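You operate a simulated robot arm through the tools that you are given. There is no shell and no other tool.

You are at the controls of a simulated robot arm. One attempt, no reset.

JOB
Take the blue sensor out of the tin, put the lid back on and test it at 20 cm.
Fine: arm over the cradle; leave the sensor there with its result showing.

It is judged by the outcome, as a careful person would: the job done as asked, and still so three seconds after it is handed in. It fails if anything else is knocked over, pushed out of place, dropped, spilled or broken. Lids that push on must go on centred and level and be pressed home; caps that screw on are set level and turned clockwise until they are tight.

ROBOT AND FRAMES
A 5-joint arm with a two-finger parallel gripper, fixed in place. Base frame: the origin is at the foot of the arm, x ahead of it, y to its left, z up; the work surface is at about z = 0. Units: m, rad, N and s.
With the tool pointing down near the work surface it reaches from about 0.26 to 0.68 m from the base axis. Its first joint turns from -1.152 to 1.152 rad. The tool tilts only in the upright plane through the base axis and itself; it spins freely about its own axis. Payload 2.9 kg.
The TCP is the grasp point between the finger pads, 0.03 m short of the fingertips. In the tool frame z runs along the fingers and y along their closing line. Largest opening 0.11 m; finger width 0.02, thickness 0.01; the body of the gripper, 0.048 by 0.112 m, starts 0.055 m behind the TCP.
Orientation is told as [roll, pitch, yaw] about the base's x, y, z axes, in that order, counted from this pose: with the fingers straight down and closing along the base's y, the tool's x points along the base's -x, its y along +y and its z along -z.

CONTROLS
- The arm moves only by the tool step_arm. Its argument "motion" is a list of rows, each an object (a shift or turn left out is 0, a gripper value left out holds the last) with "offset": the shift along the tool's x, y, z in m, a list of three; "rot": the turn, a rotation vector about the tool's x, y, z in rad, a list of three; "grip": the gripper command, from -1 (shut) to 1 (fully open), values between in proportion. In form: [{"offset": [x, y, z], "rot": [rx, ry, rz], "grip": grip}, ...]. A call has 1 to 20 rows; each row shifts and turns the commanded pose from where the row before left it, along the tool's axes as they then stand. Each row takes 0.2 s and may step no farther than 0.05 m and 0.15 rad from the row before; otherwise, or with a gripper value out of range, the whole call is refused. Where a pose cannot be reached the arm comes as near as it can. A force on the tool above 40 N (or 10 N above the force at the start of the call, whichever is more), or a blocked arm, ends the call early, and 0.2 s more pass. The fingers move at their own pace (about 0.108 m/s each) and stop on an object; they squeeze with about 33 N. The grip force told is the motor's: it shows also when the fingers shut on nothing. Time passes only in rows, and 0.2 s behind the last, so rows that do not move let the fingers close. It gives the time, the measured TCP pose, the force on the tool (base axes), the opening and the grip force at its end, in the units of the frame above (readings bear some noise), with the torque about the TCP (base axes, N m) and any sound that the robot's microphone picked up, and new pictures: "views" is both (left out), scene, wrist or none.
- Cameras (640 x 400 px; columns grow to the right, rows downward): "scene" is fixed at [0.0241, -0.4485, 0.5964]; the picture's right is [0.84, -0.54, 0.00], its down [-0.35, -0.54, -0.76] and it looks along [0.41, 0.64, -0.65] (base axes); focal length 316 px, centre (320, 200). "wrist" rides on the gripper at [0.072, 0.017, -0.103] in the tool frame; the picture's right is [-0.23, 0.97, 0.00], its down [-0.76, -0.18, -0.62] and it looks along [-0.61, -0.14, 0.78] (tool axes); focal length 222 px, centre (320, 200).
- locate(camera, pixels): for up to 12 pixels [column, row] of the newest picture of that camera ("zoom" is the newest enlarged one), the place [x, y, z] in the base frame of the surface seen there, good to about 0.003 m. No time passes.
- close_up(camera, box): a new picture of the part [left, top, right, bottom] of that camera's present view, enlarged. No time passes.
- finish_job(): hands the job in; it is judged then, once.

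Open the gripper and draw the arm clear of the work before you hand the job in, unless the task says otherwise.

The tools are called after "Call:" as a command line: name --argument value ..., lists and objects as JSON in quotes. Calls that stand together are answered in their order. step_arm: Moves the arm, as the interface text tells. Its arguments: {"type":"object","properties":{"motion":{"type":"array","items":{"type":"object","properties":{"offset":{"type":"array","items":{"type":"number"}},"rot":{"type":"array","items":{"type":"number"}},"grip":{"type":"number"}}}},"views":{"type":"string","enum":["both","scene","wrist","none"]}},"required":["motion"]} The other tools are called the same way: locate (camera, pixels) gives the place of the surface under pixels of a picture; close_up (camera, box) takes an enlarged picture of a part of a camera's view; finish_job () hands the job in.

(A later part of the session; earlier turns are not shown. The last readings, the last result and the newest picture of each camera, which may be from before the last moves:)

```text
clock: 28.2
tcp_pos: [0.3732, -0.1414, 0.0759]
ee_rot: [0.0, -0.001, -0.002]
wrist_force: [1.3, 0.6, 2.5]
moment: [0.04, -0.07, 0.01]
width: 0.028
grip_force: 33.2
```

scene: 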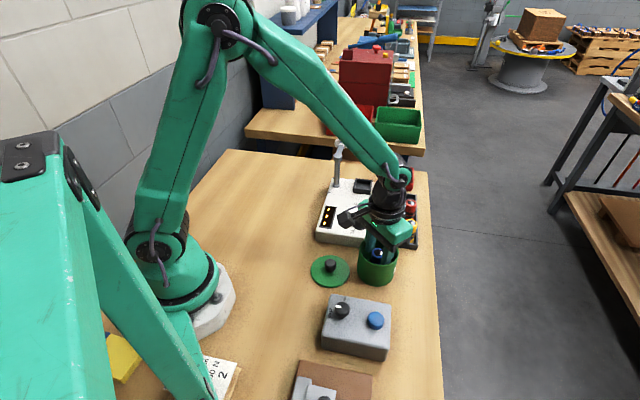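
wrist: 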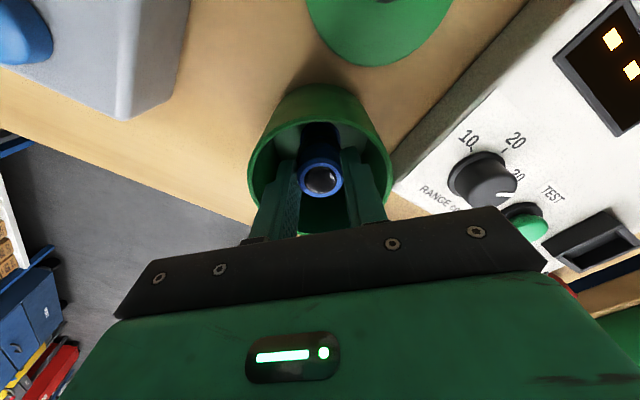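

The head is held at 28 mm width. I'll lift straight up out of the tin, gently first.

Call:
step_arm --motion '[{"offset": [0, 0, -0.01]}, {"offset": [0, 0, -0.02]}, {"offset": [0, 0, -0.03]}, {"offset": [0, 0, -0.04]}, {"offset": [0, 0, -0.03]}, {"offset": [0, 0, 0]}]'

Call:
close_up --camera "scene" --box '[320, 160, 440, 290]'

```text
clock: 29.6
tcp_pos: [0.3746, -0.1421, 0.2064]
ee_rot: [0.0, 0.0, 0.001]
wrist_force: [0.8, 0.6, -0.4]
moment: [0.03, 0.04, 0.01]
width: 0.0282
grip_force: 33.0
```

scene: 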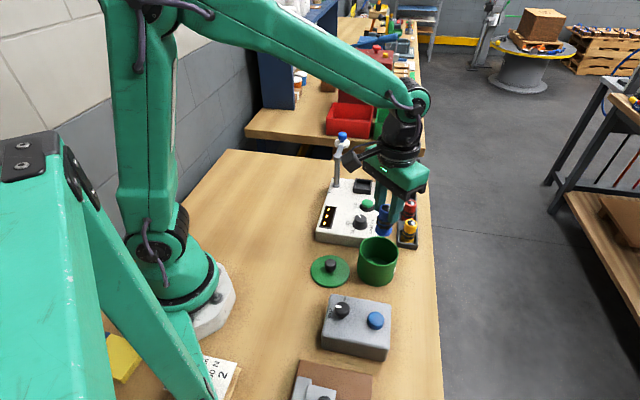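
wrist: 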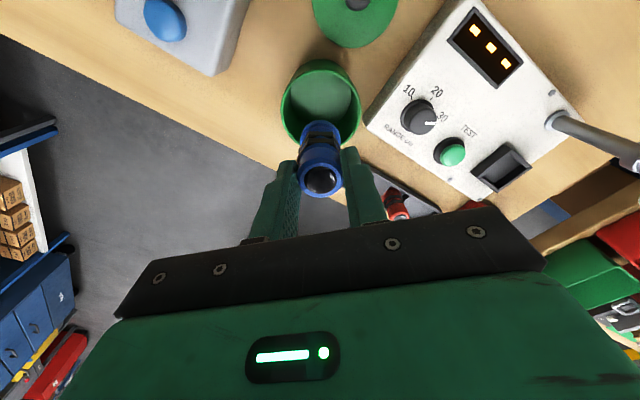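

```text
3.08 times, centred on (380, 225) of scene
```

zoom: 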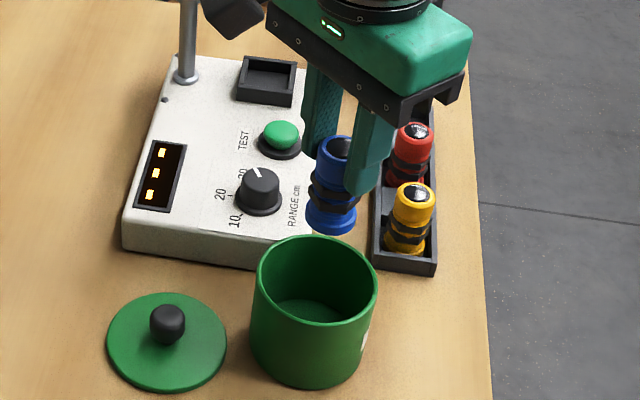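

The sensor is out and held upright, bottom clear of the tin. I'll measure the cradle pocket's edges and floor in the enlarged scene view.

Call:
close_up --camera "scene" --box '[340, 170, 390, 201]'

Call:
close_up --camera "wrist" --box '[460, 135, 540, 200]'

```text
12.80 times, centred on (365, 186) of scene
```

zoom: 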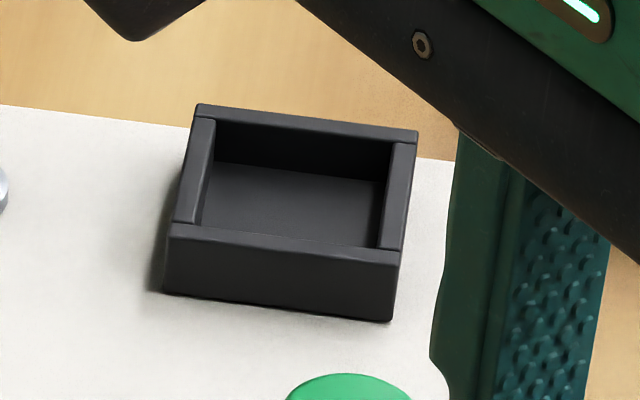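

```text
6.15 times, centred on (500, 168) of wrist
```

zoom: 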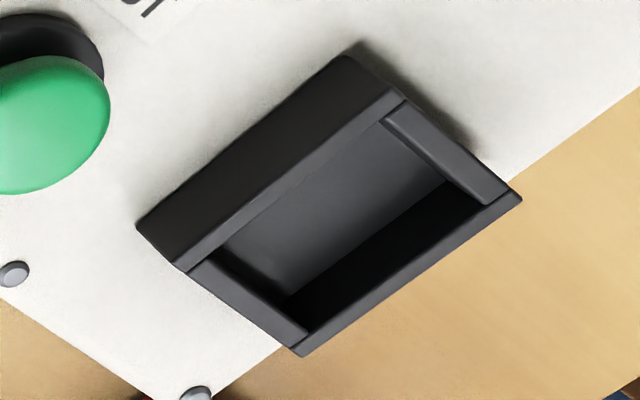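

I'll locate the cradle rim corners and pocket floor in this enlarged wrist view.

Call:
locate --camera "zoom" --pixels '[[188, 268], [400, 98], [518, 198], [300, 350], [205, 262], [385, 118], [498, 200], [302, 335], [330, 220], [290, 240], [380, 160], [240, 260]]'

Call:
locate --camera "scene" --pixels '[[356, 178.5], [381.5, 180.5], [380, 190], [354.5, 188.5], [357.5, 180], [380, 182], [379, 189], [356, 187.5], [364, 184], [370, 187]]'

```text
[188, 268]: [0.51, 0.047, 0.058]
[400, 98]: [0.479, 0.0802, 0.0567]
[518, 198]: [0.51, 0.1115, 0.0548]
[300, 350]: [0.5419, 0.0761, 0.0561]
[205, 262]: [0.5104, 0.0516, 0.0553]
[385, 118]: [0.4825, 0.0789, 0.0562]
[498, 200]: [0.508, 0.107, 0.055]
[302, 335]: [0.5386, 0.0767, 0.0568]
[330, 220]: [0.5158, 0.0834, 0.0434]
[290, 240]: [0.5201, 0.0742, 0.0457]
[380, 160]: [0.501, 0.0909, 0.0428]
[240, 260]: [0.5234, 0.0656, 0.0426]
```

```text
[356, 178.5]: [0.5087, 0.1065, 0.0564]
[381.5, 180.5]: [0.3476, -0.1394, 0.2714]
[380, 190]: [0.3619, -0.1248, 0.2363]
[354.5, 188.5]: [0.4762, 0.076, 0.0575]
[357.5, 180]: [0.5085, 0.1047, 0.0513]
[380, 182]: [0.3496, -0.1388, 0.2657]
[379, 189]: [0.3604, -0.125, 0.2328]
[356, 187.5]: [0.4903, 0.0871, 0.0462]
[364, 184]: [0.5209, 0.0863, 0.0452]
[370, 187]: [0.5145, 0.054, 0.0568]
```

The cradle is a 45°-rotated square centred at (0.510,0.079), with a ~36 mm pocket, floor z≈0.044 and rim z≈0.0565. I'll carry the sensor over at the present height (sensor bottom ≈0.135), well clear of everything.

Call:
step_arm --motion '[{"offset": [-0.01, 0.016, -0.005]}, {"offset": [-0.018, 0.029, 0]}, {"offset": [-0.018, 0.029, 0]}, {"offset": [-0.018, 0.029, 0]}, {"offset": [-0.018, 0.029, 0]}, {"offset": [-0.018, 0.029, 0]}, {"offset": [-0.018, 0.029, 0]}, {"offset": [-0.0125, 0.02, 0]}, {"offset": [-0.006, 0.01, 0]}, {"offset": [0, 0, 0]}]'

Call:
close_up --camera "wrist" --box '[220, 60, 420, 220]'

Call:
close_up --camera "scene" --box '[310, 110, 430, 220]'

```text
clock: 31.8
tcp_pos: [0.511, 0.0789, 0.2124]
ee_rot: [0.0, 0.0, 0.0]
wrist_force: [-0.8, 0.3, -0.4]
moment: [0.02, 0.0, 0.06]
width: 0.0282
grip_force: 33.3
```

scene: 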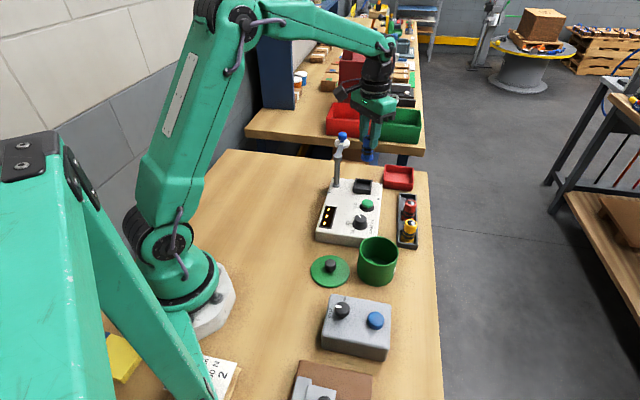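
wrist: 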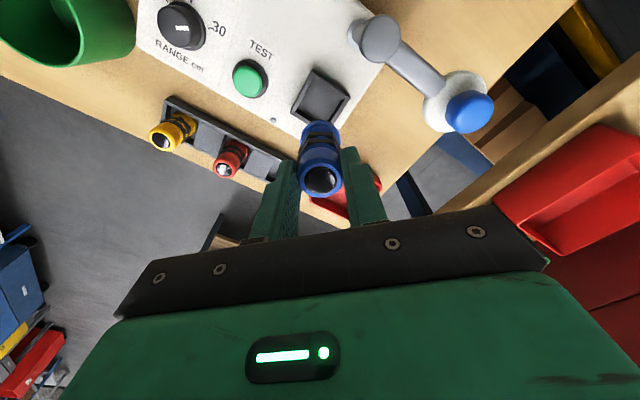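

```text
2.50 times, centred on (320, 140) of wrist
```

zoom: 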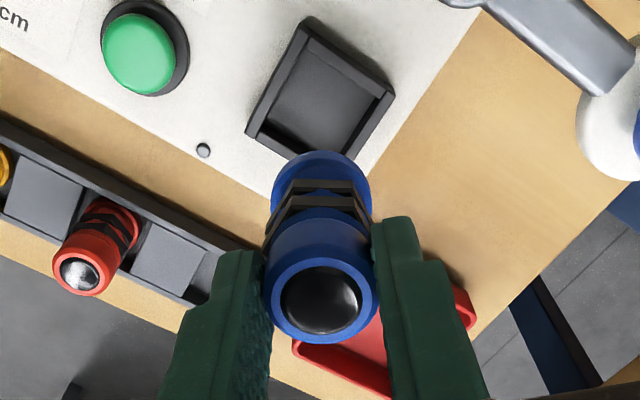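

```text
3.64 times, centred on (370, 165) of scene
```

zoom: 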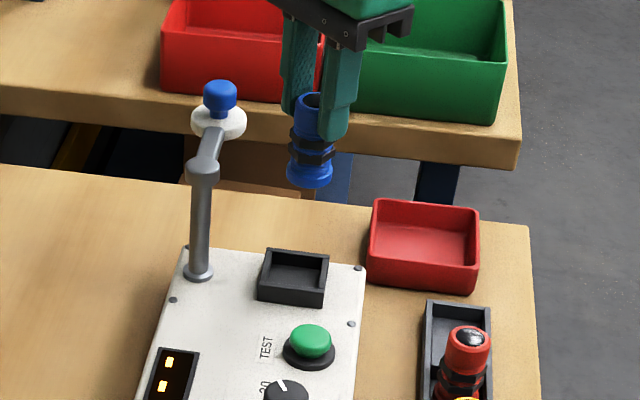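

The sensor hangs upright above the cradle. I'll re-measure the cradle in this closer view to fine-tune the alignment.

Call:
close_up --camera "wrist" --box '[280, 60, 360, 130]'

```text
5.71 times, centred on (320, 95) of wrist
```

zoom: 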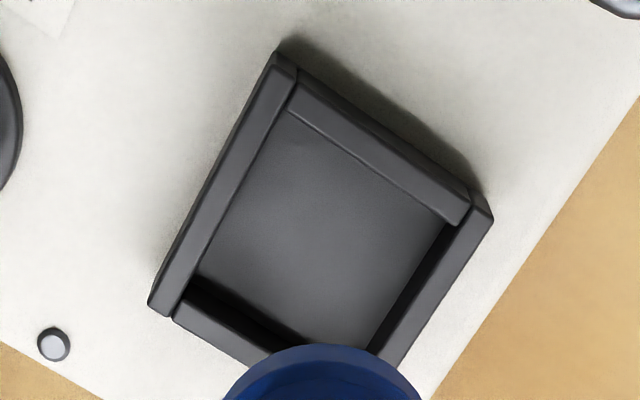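

Call:
locate --camera "zoom" --pixels '[[290, 72], [170, 308], [480, 210], [262, 135], [200, 270], [440, 220], [330, 340], [320, 220], [455, 205], [288, 105], [185, 300], [275, 345]]'

```text
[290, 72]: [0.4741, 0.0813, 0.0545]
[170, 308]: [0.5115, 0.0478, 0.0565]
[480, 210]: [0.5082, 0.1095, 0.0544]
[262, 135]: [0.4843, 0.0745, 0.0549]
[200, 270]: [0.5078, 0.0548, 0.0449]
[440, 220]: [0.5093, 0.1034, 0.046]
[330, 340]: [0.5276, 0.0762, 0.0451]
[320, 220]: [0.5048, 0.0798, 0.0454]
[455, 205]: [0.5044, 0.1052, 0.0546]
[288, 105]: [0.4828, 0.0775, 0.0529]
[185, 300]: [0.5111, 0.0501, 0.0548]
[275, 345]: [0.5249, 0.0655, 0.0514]
```

The cradle centre comes out at ≈(0.509,0.079), within ~1–2 mm of the tool. I'll shift -1.5 mm in x and descend to just above the rim, then check.

Call:
step_arm --motion '[{"offset": [0.0015, 0, 0.02]}, {"offset": [0, 0, 0.03]}, {"offset": [0, 0, 0.02]}, {"offset": [0, 0, 0.005]}, {"offset": [0, 0, 0]}]'

Call:
close_up --camera "scene" --box '[320, 130, 410, 200]'

Call:
close_up --camera "wrist" --box '[240, 80, 400, 200]'

```text
clock: 33.0
tcp_pos: [0.5077, 0.0778, 0.1372]
ee_rot: [-0.001, -0.001, -0.001]
wrist_force: [0.1, 0.2, 0.4]
moment: [-0.01, 0.02, -0.01]
width: 0.0283
grip_force: 33.2
```

scene: 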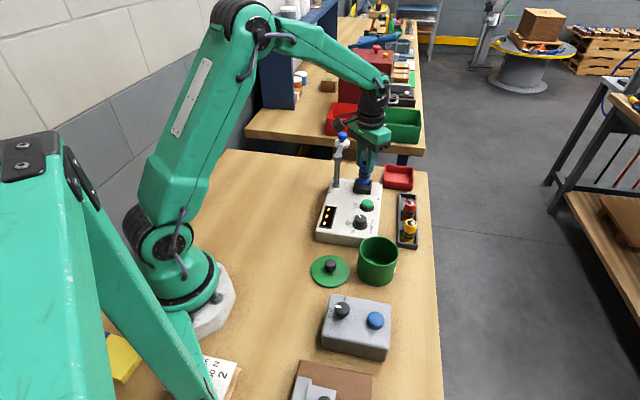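
wrist: 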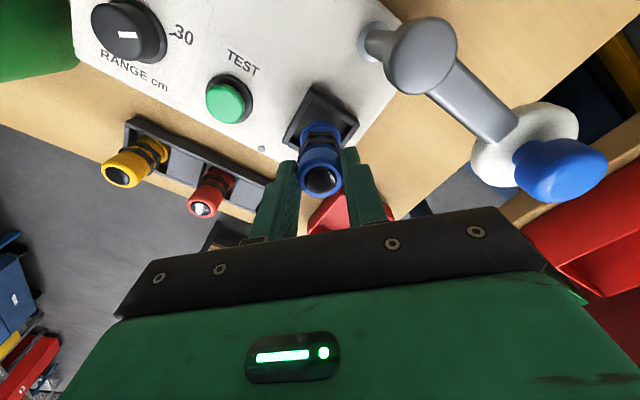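

```text
5.71 times, centred on (365, 165) of scene
```

zoom: 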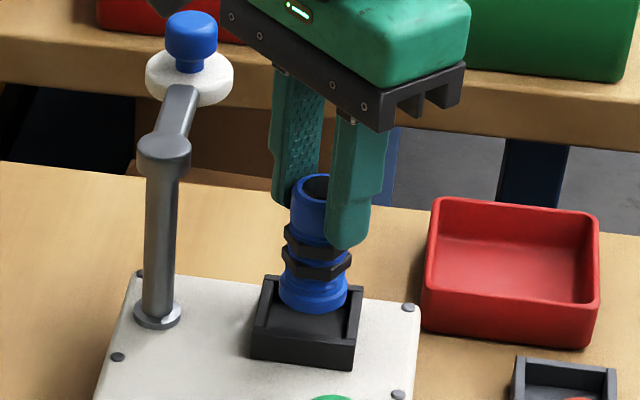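

```text
3.33 times, centred on (320, 140) of wrist
```

zoom: 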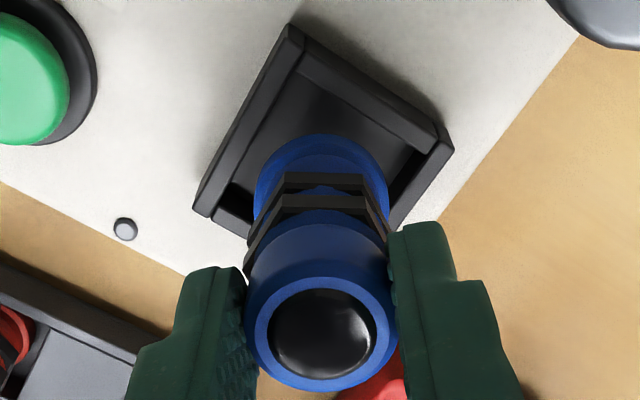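

The tool axis projects to within 1 mm of the pocket centre, and the sensor bottom is about 1 cm above the rim. I'll lower into the pocket, slowing near the expected floor contact (TCP z≈0.115).

Call:
step_arm --motion '[{"offset": [0, 0, 0.008]}, {"offset": [0, 0, 0.006]}, {"offset": [0, 0, 0.004]}, {"offset": [0, 0, 0.0015]}, {"offset": [0, 0, 0]}]' --views "scene"

Call:
close_up --camera "scene" --box '[320, 130, 410, 200]'

```text
clock: 34.2
tcp_pos: [0.5074, 0.0784, 0.1164]
ee_rot: [-0.001, 0.0, 0.001]
wrist_force: [0.9, -0.4, -1.1]
moment: [0.0, -0.02, 0.02]
width: 0.0284
grip_force: 33.2
```

scene: 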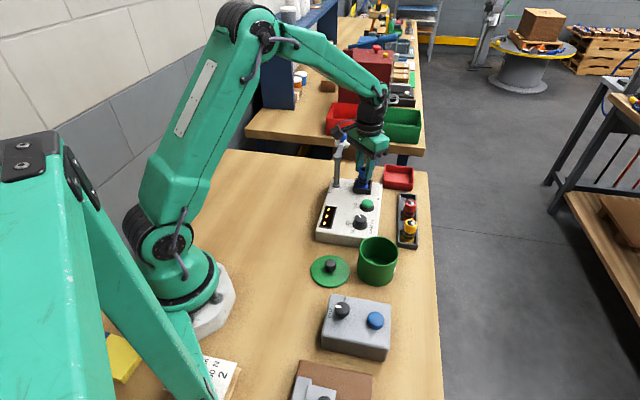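

```text
5.71 times, centred on (365, 165) of scene
```

zoom: 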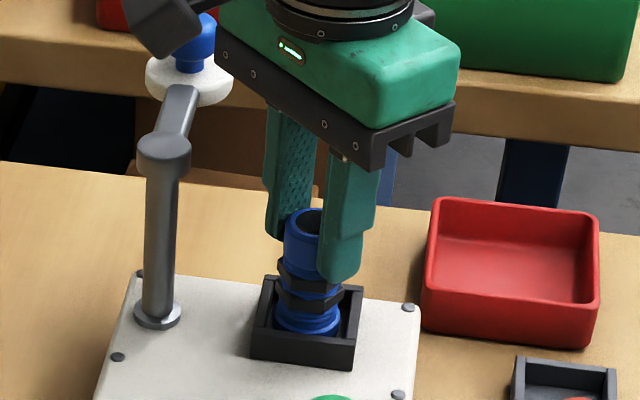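

The sensor's base is inside the pocket and there is no contact yet. I'll keep lowering in 1 mm steps.

Call:
step_arm --motion '[{"offset": [0, 0, 0.001]}, {"offset": [0, 0, 0]}]' --views "none"

```text
clock: 34.8
tcp_pos: [0.5078, 0.0775, 0.1172]
ee_rot: [0.0, 0.001, -0.001]
wrist_force: [-1.8, -0.7, 6.1]
moment: [-0.08, 0.18, 0.02]
width: 0.0281
grip_force: 32.8
```

Contact at 6 N: the sensor is seated. I'll open the fingers modestly to 44 mm and look before lifting away.

Call:
step_arm --motion '[{"grip": -0.4}, {"grip": -0.2}, {"offset": [0, 0, 0]}]'

Call:
close_up --camera "scene" --box '[320, 130, 410, 200]'

```text
clock: 35.6
tcp_pos: [0.5069, 0.0796, 0.1174]
ee_rot: [0.001, 0.0, -0.001]
wrist_force: [-0.3, -0.8, -0.7]
moment: [-0.02, -0.01, -0.01]
width: 0.044
grip_force: 0.1
```

scene: 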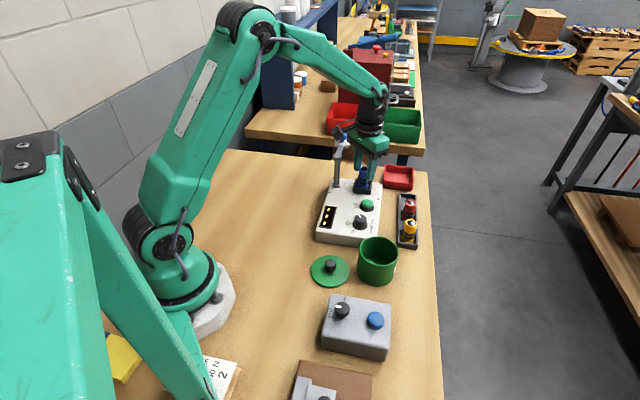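
wrist: 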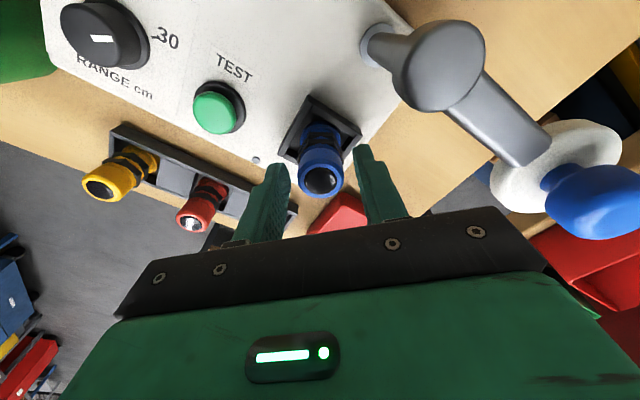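

```text
5.71 times, centred on (365, 165) of scene
```

zoom: 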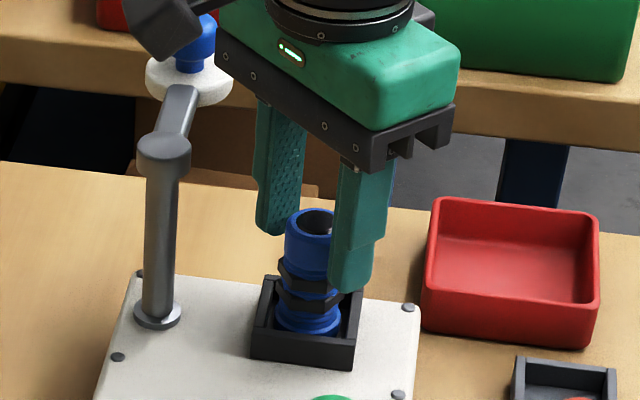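

The sensor stands upright in the cradle, released. I'll lift straight up and fly back to the lid at (0.285,-0.085).

Call:
step_arm --motion '[{"offset": [0, 0, -0.015]}, {"offset": [0, 0, -0.03]}, {"offset": [0, 0, -0.04]}, {"offset": [0, 0, -0.025]}, {"offset": [0.02786, -0.020525, 0], "grip": 0}, {"offset": [0.02786, -0.020525, 0]}, {"offset": [0.02786, -0.020525, 0]}, {"offset": [0.02786, -0.020525, 0]}, {"offset": [0.02786, -0.020525, 0]}, {"offset": [0.02786, -0.020525, 0]}, {"offset": [0.02786, -0.020525, 0]}, {"offset": [0.02788, -0.020525, 0]}, {"offset": [0, 0, 0.03]}, {"offset": [0, 0, 0.03]}, {"offset": [0, 0, 0]}]'

Call:
close_up --camera "wrist" --box '[220, 60, 420, 220]'

Call:
close_up --camera "scene" --box '[310, 120, 430, 220]'

```text
clock: 38.8
tcp_pos: [0.2837, -0.0858, 0.167]
ee_rot: [-0.001, 0.0, 0.0]
wrist_force: [0.0, -0.1, 0.2]
moment: [-0.01, -0.02, 0.0]
width: 0.0548
grip_force: 0.0
```

scene: 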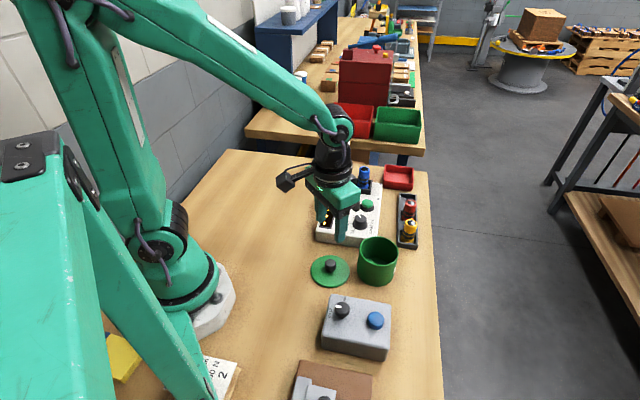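
wrist: 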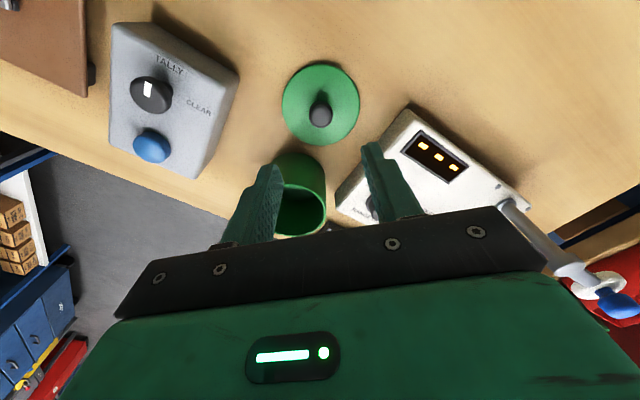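

```text
2.50 times, centred on (320, 140) of wrist
```

zoom: 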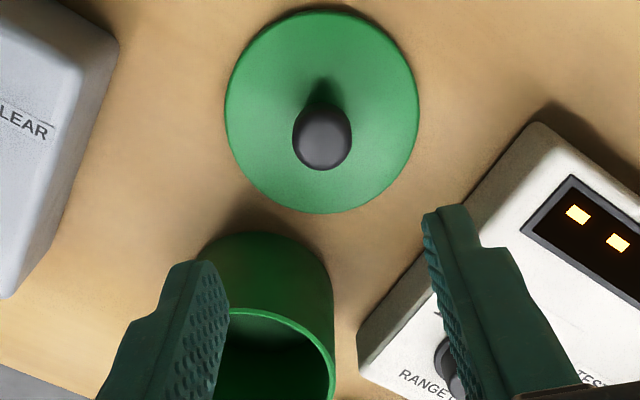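

```text
4.00 times, centred on (370, 170) of scene
```

zoom: 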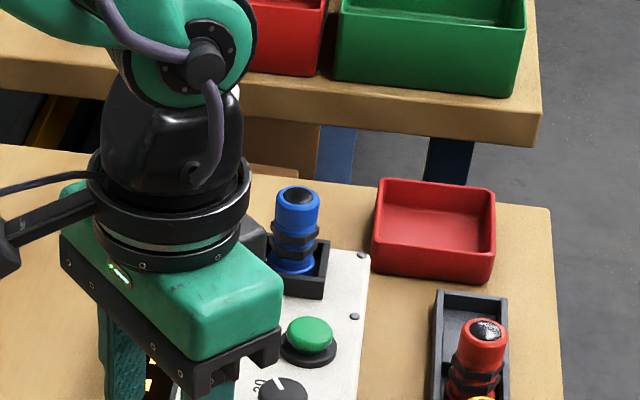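

The sensor stays upright in the cradle, and the lid knob at (321,112) is under the tool axis. I'll descend to the knob.

Call:
step_arm --motion '[{"offset": [0, 0, 0.03]}, {"offset": [0, 0, 0.03]}, {"offset": [0, 0, 0.03]}, {"offset": [0, 0, 0.02]}, {"offset": [0, 0, 0.011]}, {"offset": [0, 0, 0]}]' --views "wrist"

Call:
close_up --camera "wrist" --box '[220, 60, 420, 220]'

```text
clock: 40.2
tcp_pos: [0.2852, -0.0859, 0.0452]
ee_rot: [-0.002, 0.0, 0.002]
wrist_force: [0.0, -0.6, 0.0]
moment: [-0.01, 0.01, -0.01]
width: 0.055
grip_force: 0.1
```

wrist: 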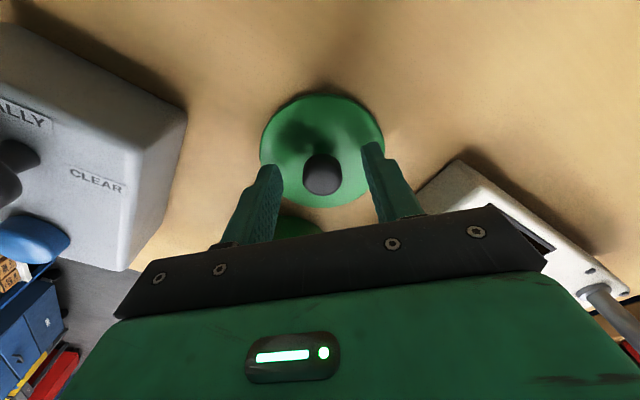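

```text
2.50 times, centred on (320, 140) of wrist
```

zoom: 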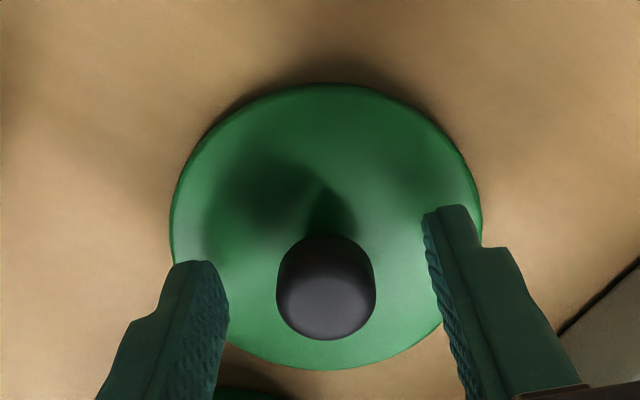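

The knob is centred between the fingers. I'll lower 1.5 mm more and close on it.

Call:
step_arm --motion '[{"offset": [0, 0, 0.0015], "grip": -0.4}, {"grip": -1}, {"offset": [0, 0, 0]}, {"offset": [0, 0, -0.01]}, {"offset": [0, 0, 0]}]'

Call:
close_up --camera "scene" --box '[290, 220, 390, 300]'

```text
clock: 41.4
tcp_pos: [0.2842, -0.0852, 0.0521]
ee_rot: [-0.001, 0.002, 0.0]
wrist_force: [0.0, 0.9, -0.4]
moment: [0.02, 0.01, 0.01]
width: 0.0249
grip_force: 33.1
```

scene: 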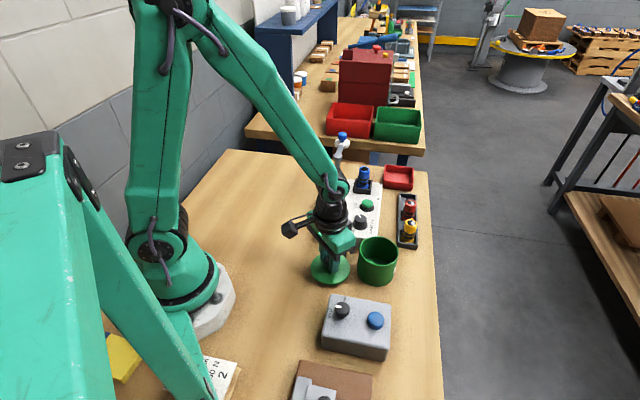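
wrist: 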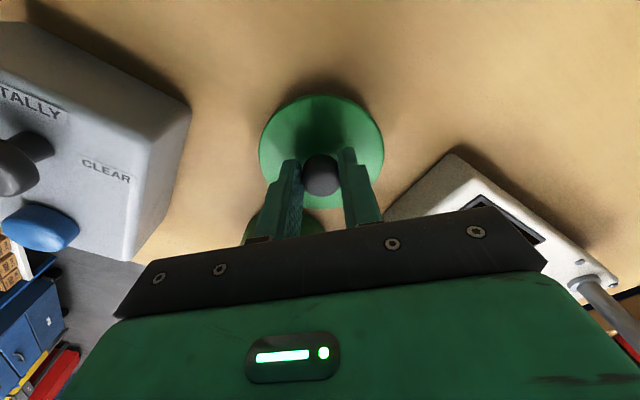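

```text
5.00 times, centred on (340, 260) of scene
```

zoom: 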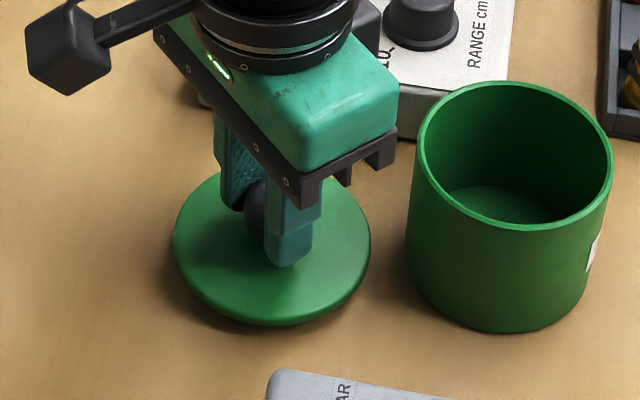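

The lid is held level. I'll raise it, reverse exactly the earlier horizontal move to come back over the tin, and check alignment.

Call:
step_arm --motion '[{"offset": [0, 0, -0.03]}, {"offset": [0, 0, -0.04]}, {"offset": [0, 0, -0.04]}, {"offset": [0, 0, -0.03]}, {"offset": [-0.029, -0.0187, 0]}, {"offset": [-0.029, -0.0187, 0]}, {"offset": [-0.029, -0.0187, 0]}, {"offset": [0, 0, 0.02]}, {"offset": [0, 0, 0.02]}, {"offset": [0, 0, 0]}]'

Call:
close_up --camera "wrist" --box '[220, 40, 420, 200]'

Call:
close_up --camera "scene" --box '[330, 190, 430, 290]'

```text
clock: 43.6
tcp_pos: [0.372, -0.1405, 0.154]
ee_rot: [0.001, 0.0, 0.0]
wrist_force: [0.7, 1.2, 0.1]
moment: [0.01, -0.02, -0.02]
width: 0.0243
grip_force: 32.8
```

scene: 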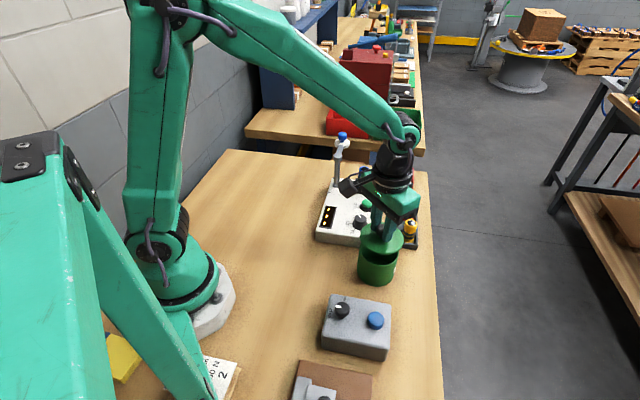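
wrist: 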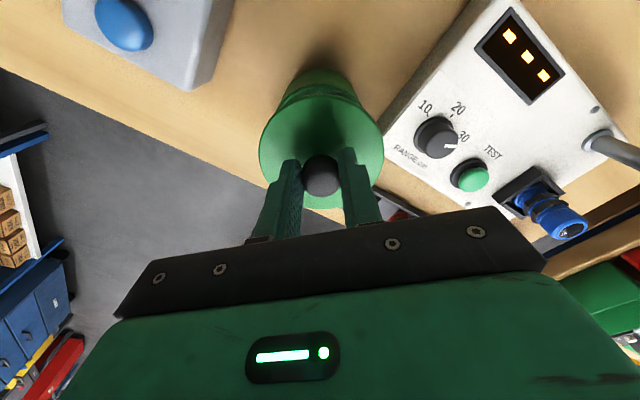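

```text
2.50 times, centred on (320, 120) of wrist
```

zoom: 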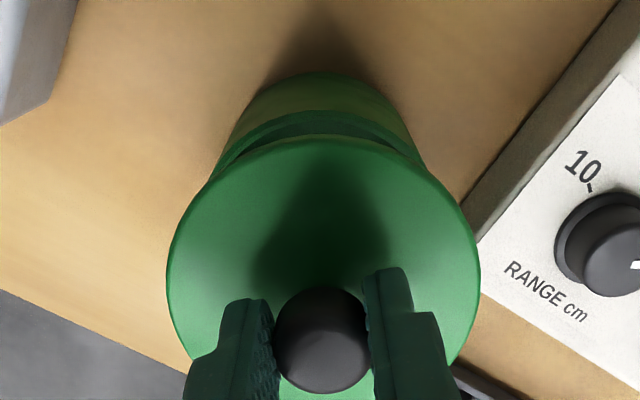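

```text
4.00 times, centred on (380, 240) of scene
```

zoom: 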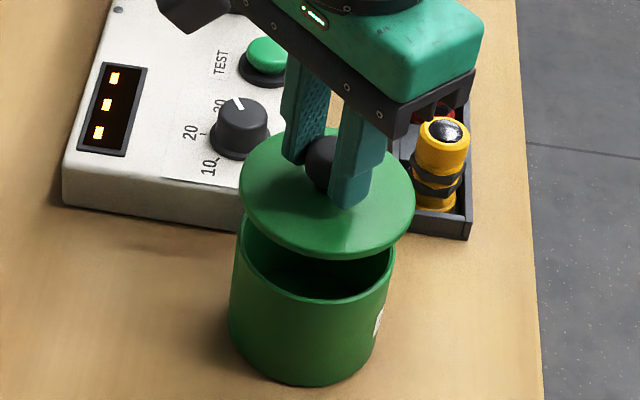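

The lid hovers above the tin at TCP (0.372,-0.1405), matching the original grip spot. I'll verify the lid and tin centres with located rim points.

Call:
locate --camera "scene" --pixels '[[340.8, 238], [403, 241.5], [360.5, 226], [382, 253], [340.5, 250], [398, 255], [345, 257], [360, 264.5], [380, 264], [391, 260]]'

Call:
locate --camera "wrist" --pixels '[[261, 150], [382, 152], [322, 97], [280, 113], [362, 110], [300, 88], [320, 84], [345, 90], [290, 97]]'

```text
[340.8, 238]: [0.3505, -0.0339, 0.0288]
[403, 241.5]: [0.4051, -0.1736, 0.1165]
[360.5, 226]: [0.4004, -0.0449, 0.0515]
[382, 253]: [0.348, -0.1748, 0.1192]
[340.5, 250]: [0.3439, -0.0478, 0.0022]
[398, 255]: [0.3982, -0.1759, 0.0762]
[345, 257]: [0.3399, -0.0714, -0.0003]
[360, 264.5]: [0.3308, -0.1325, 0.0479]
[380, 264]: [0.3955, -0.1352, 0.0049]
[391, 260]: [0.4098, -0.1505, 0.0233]
```

```text
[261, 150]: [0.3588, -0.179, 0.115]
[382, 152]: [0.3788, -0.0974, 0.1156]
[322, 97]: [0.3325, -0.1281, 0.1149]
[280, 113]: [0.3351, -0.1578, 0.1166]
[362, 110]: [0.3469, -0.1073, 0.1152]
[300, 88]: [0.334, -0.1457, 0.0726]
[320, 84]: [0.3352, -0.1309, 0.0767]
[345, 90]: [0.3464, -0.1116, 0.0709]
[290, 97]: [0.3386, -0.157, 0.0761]
```

Lid centre (0.374,-0.139) and tin centre (0.374,-0.140) agree within measurement noise. I'll lower it to just above the seat, then go down in small steps watching the force.

Call:
step_arm --motion '[{"offset": [0, 0, 0.012]}, {"offset": [0, 0, 0.01]}, {"offset": [0, 0, 0.006]}, {"offset": [0, 0, 0]}]' --views "scene"

Call:
close_up --camera "scene" --box '[330, 190, 430, 290]'

```text
clock: 44.6
tcp_pos: [0.372, -0.1429, 0.1256]
ee_rot: [0.001, 0.0, -0.001]
wrist_force: [0.9, -0.9, -0.9]
moment: [-0.02, 0.02, -0.01]
width: 0.0247
grip_force: 33.0
```

scene: 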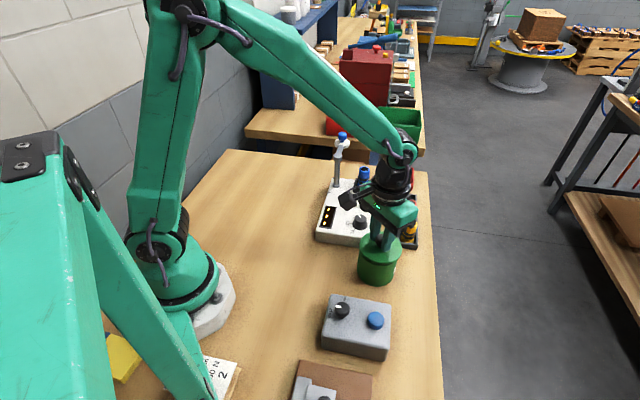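

```text
4.00 times, centred on (380, 240) of scene
```

zoom: 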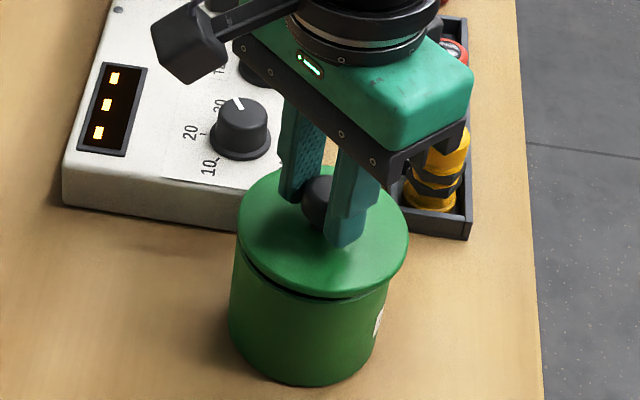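

The lid is now ~7 mm above its seat; it may be a millimetre or two off to the right in the scene view. I'll enlarge further to compare lid and tin edges.

Call:
close_up --camera "scene" --box '[350, 225, 410, 290]'

Call:
close_up --camera "wrist" --box '[240, 60, 400, 170]'

```text
6.15 times, centred on (380, 258) of scene
```

zoom: 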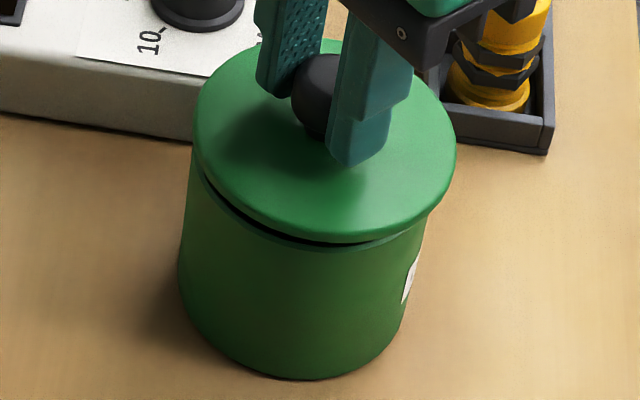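

```text
3.64 times, centred on (320, 115) of wrist
```

zoom: 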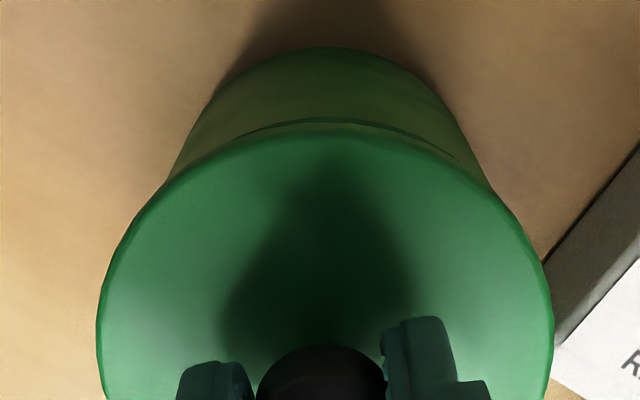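

Edge comparison puts the lid within about 1 mm of centre, consistent with the exact replay of the pick-up pose. I'll lower in small steps to contact.

Call:
step_arm --motion '[{"offset": [0, 0, 0.002]}, {"offset": [0, 0, 0.0015]}, {"offset": [0, 0, 0.0015]}, {"offset": [0, 0, 0]}]' --views "none"

```text
clock: 45.6
tcp_pos: [0.3722, -0.142, 0.1213]
ee_rot: [-0.001, 0.0, 0.0]
wrist_force: [0.3, 0.1, -0.3]
moment: [0.01, 0.0, 0.02]
width: 0.0245
grip_force: 32.8
```

No contact at z=0.1213. I'll continue in 1 mm steps.

Call:
step_arm --motion '[{"offset": [0, 0, 0.001]}, {"offset": [0, 0, 0.001]}, {"offset": [0, 0, 0]}]' --views "none"

```text
clock: 46.4
tcp_pos: [0.3725, -0.141, 0.1188]
ee_rot: [0.0, 0.001, -0.001]
wrist_force: [0.0, -1.1, 0.0]
moment: [0.02, -0.01, -0.02]
width: 0.0247
grip_force: 33.2
```

No force yet at z≈0.119, so I'll step another millimetre at a time.

Call:
step_arm --motion '[{"offset": [0, 0, 0.001]}, {"offset": [0, 0, 0]}]' --views "none"

```text
clock: 47.0
tcp_pos: [0.3731, -0.1403, 0.1183]
ee_rot: [0.0, -0.001, 0.0]
wrist_force: [-0.9, -0.5, 1.2]
moment: [-0.01, 0.13, 0.03]
width: 0.0245
grip_force: 33.1
```

A slight force and moment are appearing, so contact is beginning. One more millimetre, then check the picture.

Call:
step_arm --motion '[{"offset": [0, 0, 0.001]}, {"offset": [0, 0, 0]}]'

Call:
close_up --camera "scene" --box '[350, 225, 410, 290]'

```text
clock: 47.6
tcp_pos: [0.3713, -0.1426, 0.1172]
ee_rot: [0.0, 0.001, -0.001]
wrist_force: [-24.2, -8.7, 27.4]
moment: [-0.24, 0.36, -0.07]
width: 0.0248
grip_force: 32.9
heard: snap
```

scene: 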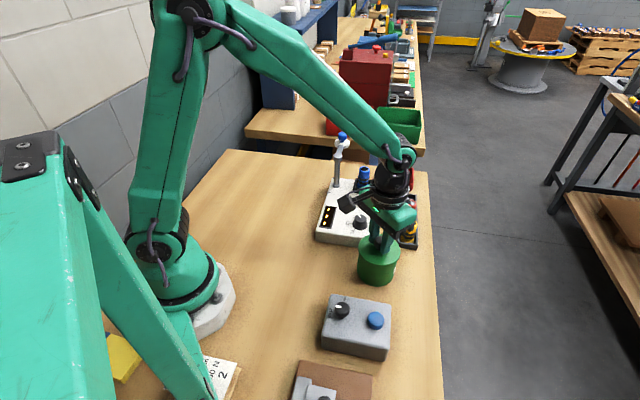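
wrist: 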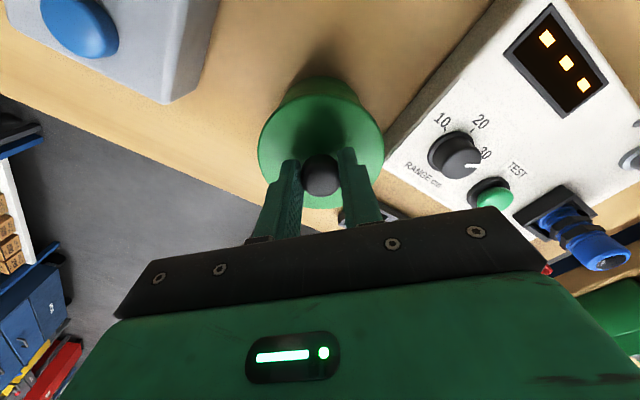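

```text
6.15 times, centred on (380, 258) of scene
```

zoom: 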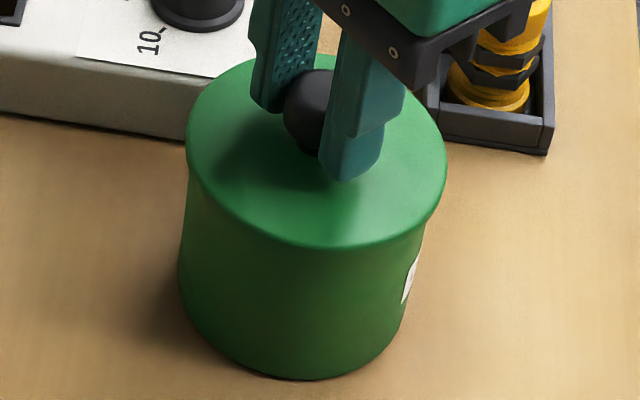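

A snap was heard and the lid looks flush with no gap. There is some sideways load (-24 N in x), so I'll relieve it by a millimetre before releasing the knob.

Call:
step_arm --motion '[{"offset": [0.001, -0.0003, 0]}, {"offset": [0, 0, 0]}]' --views "none"

```text
clock: 48.2
tcp_pos: [0.3716, -0.1425, 0.1179]
ee_rot: [0.0, 0.0, 0.002]
wrist_force: [-12.5, -3.8, 21.5]
moment: [-0.03, 0.47, -0.08]
width: 0.0244
grip_force: 33.1
```

The sideways load halved, so one more millimetre will clear it; then I'll open the fingers.

Call:
step_arm --motion '[{"offset": [0.001, -0.0003, -0.0003]}, {"offset": [0, 0, 0]}, {"grip": -0.4}, {"grip": 0}, {"offset": [0, 0, 0]}]'

Call:
close_up --camera "scene" --box '[350, 225, 410, 290]'

```text
clock: 49.4
tcp_pos: [0.3693, -0.1411, 0.1164]
ee_rot: [0.0, 0.0, 0.001]
wrist_force: [-0.7, 0.7, 0.5]
moment: [0.0, -0.01, 0.02]
width: 0.0549
grip_force: 0.0
```

scene: 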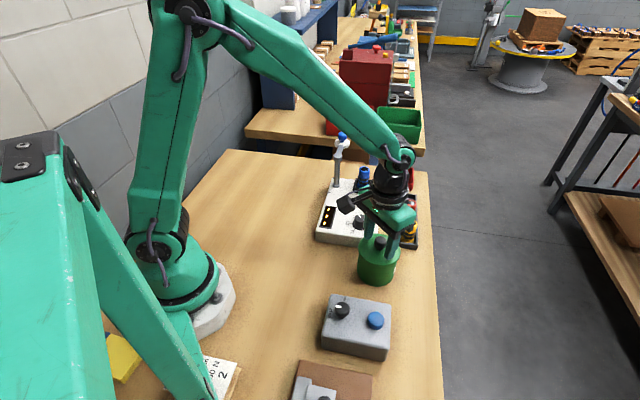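
wrist: 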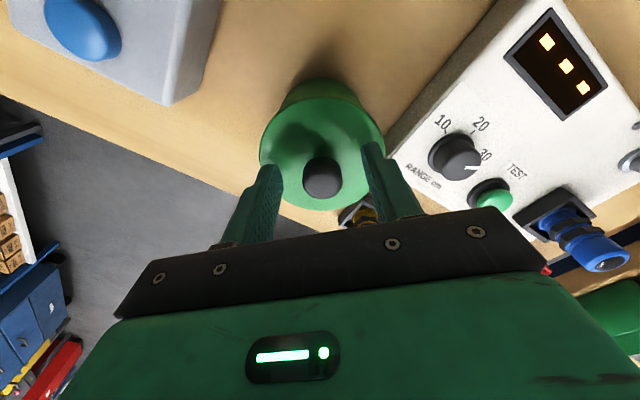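

```text
6.15 times, centred on (380, 258) of scene
```

zoom: 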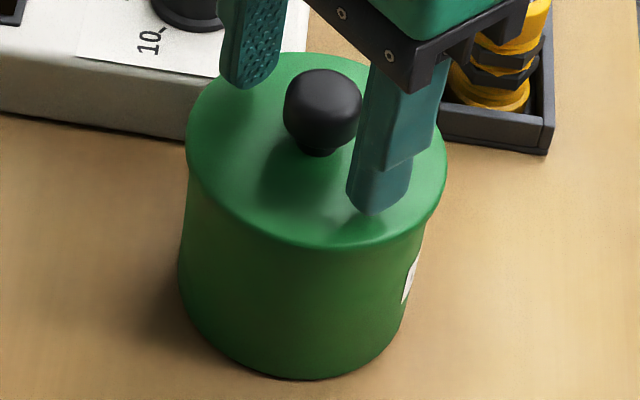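

The lid looks level and centred with no gap. I'll rise and check the lid's height around its rim.

Call:
step_arm --motion '[{"offset": [0, 0, -0.02]}, {"offset": [0, 0, -0.03]}, {"offset": [0, 0, -0.035]}, {"offset": [0, 0, 0]}]'

Call:
close_up --camera "scene" --box '[350, 225, 410, 290]'

Call:
locate --camera "scene" --pixels '[[361, 250], [397, 253], [378, 264], [385, 238], [368, 262], [392, 262], [380, 241], [390, 244]]'

```text
clock: 50.4
tcp_pos: [0.3728, -0.1419, 0.2025]
ee_rot: [0.001, 0.0, -0.001]
wrist_force: [-0.6, -0.2, 0.2]
moment: [0.0, 0.0, -0.02]
width: 0.0552
grip_force: 0.0
```

scene: 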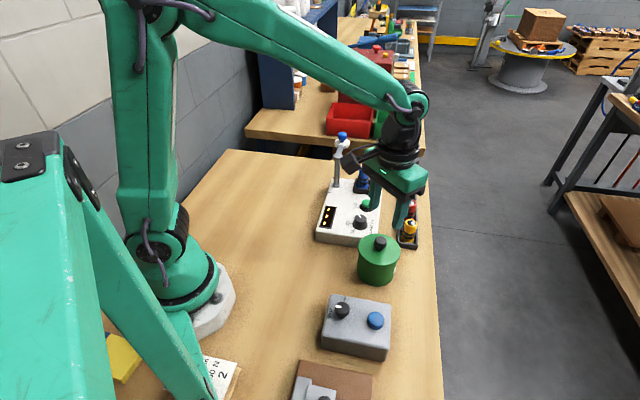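
wrist: 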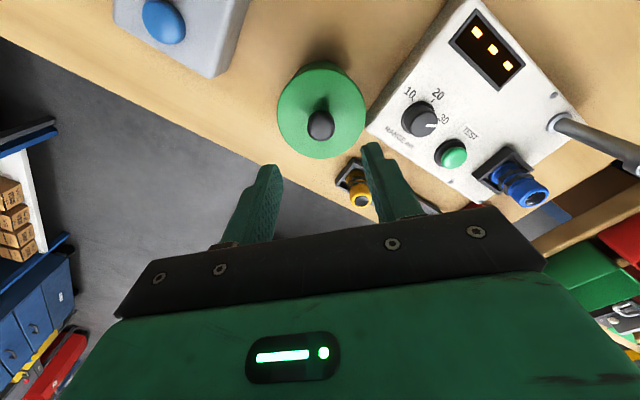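

```text
6.15 times, centred on (380, 258) of scene
```

zoom: 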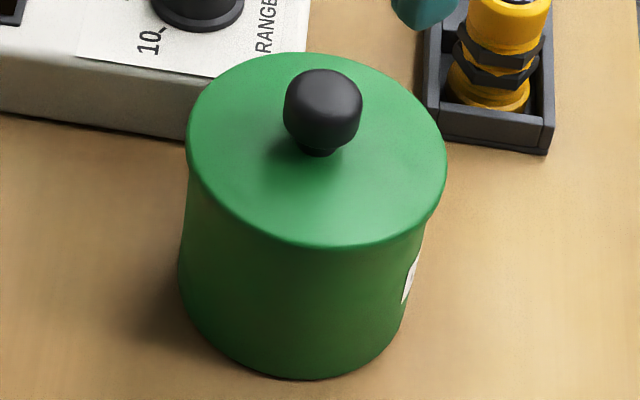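

```text
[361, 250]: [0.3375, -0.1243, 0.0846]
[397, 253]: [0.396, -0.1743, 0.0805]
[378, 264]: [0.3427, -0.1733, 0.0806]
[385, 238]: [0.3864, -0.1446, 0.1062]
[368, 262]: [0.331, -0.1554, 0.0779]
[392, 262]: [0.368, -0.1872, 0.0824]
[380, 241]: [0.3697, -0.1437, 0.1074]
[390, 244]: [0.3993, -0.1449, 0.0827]
```

The lid is back on: rim heights are ~0.081–0.083 all round, as at the start. Now the dial: I'll move above it at about (0.405,-0.037) for a close look.

Call:
step_arm --motion '[{"offset": [-0.0113, 0.035, 0], "grip": 0}, {"offset": [-0.0113, 0.035, 0]}, {"offset": [-0.0113, 0.035, 0]}, {"offset": [0, 0, 0.025]}, {"offset": [0, 0, 0.02]}, {"offset": [0, 0, 0]}]'

Call:
close_up --camera "wrist" --box '[260, 60, 400, 170]'

```text
clock: 51.8
tcp_pos: [0.4054, -0.0358, 0.1565]
ee_rot: [0.0, -0.001, -0.001]
wrist_force: [0.6, -0.1, 0.7]
moment: [-0.03, -0.01, 0.01]
width: 0.0552
grip_force: 0.1
```

scene: 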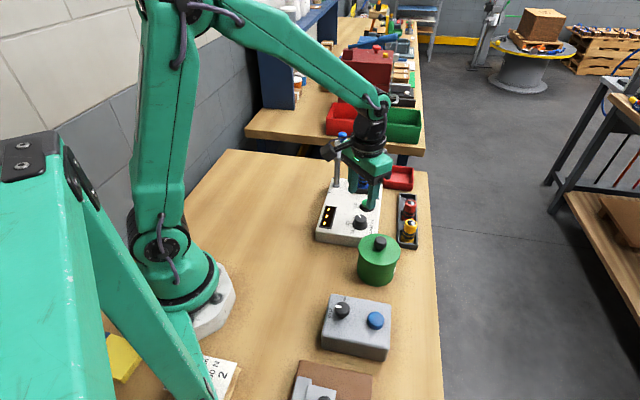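
wrist: 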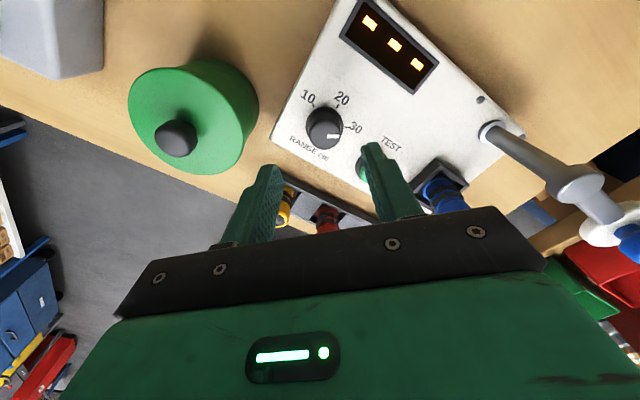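

```text
3.64 times, centred on (330, 115) of wrist
```

zoom: 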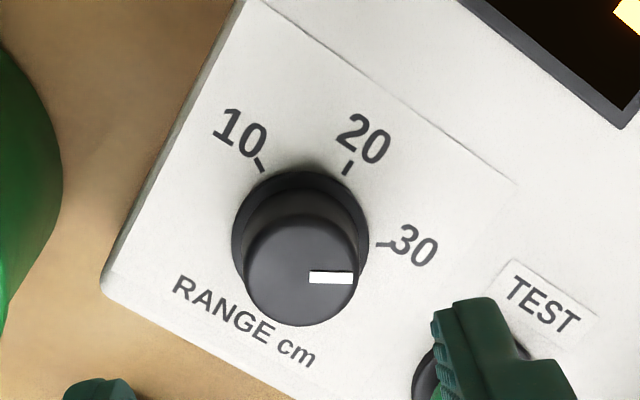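

I can see the ticks: 10 at (262,165), 20 at (348,168) and 30 at (382,244) in the zoom, with the pointer at 30. I'll locate them and the knob.

Call:
locate --camera "zoom" --pixels '[[262, 165], [348, 168], [382, 244], [300, 270], [250, 270], [353, 268], [302, 218], [302, 324], [312, 278], [350, 278], [236, 235], [303, 172]]'

```text
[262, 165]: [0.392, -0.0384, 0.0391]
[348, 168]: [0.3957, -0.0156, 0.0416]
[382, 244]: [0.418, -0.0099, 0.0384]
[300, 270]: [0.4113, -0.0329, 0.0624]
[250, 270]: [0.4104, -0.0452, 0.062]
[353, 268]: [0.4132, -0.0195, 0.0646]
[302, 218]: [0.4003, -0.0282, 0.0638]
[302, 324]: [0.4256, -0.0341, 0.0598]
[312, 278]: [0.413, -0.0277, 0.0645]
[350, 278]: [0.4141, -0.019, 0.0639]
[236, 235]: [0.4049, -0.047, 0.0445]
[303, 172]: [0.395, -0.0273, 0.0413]
```

The knob centre is ≈(0.4125,-0.0327), top z≈0.063; ticks are 60° apart, and 20 lies 60° counter-clockwise from 30. I'll align and descend to just above the knob.

Call:
step_arm --motion '[{"offset": [-0.0072, 0.003, 0.02]}, {"offset": [0, 0, 0.025]}, {"offset": [0, 0, 0.01]}, {"offset": [0, 0, 0]}]' --views "wrist"

Call:
close_up --camera "wrist" --box '[220, 60, 420, 220]'

```text
clock: 52.8
tcp_pos: [0.411, -0.0332, 0.103]
ee_rot: [0.0, -0.002, 0.0]
wrist_force: [0.3, -0.2, 0.9]
moment: [0.01, -0.02, -0.03]
width: 0.0551
grip_force: 0.0
```

wrist: 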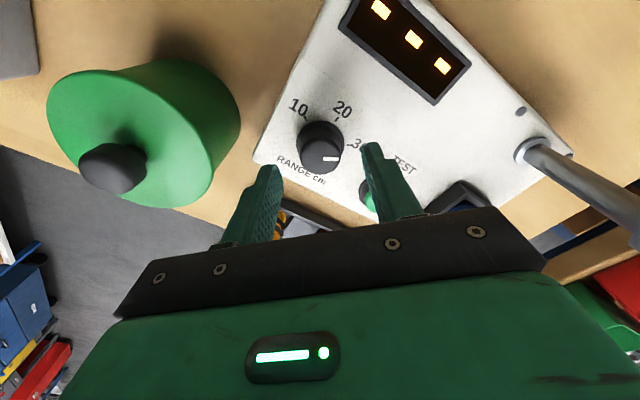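

```text
2.50 times, centred on (320, 140) of wrist
```

zoom: 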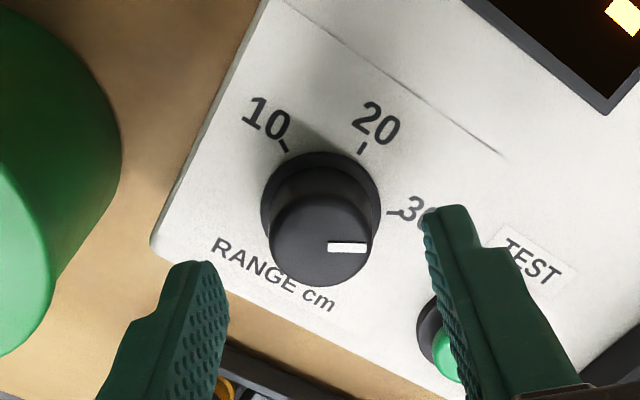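

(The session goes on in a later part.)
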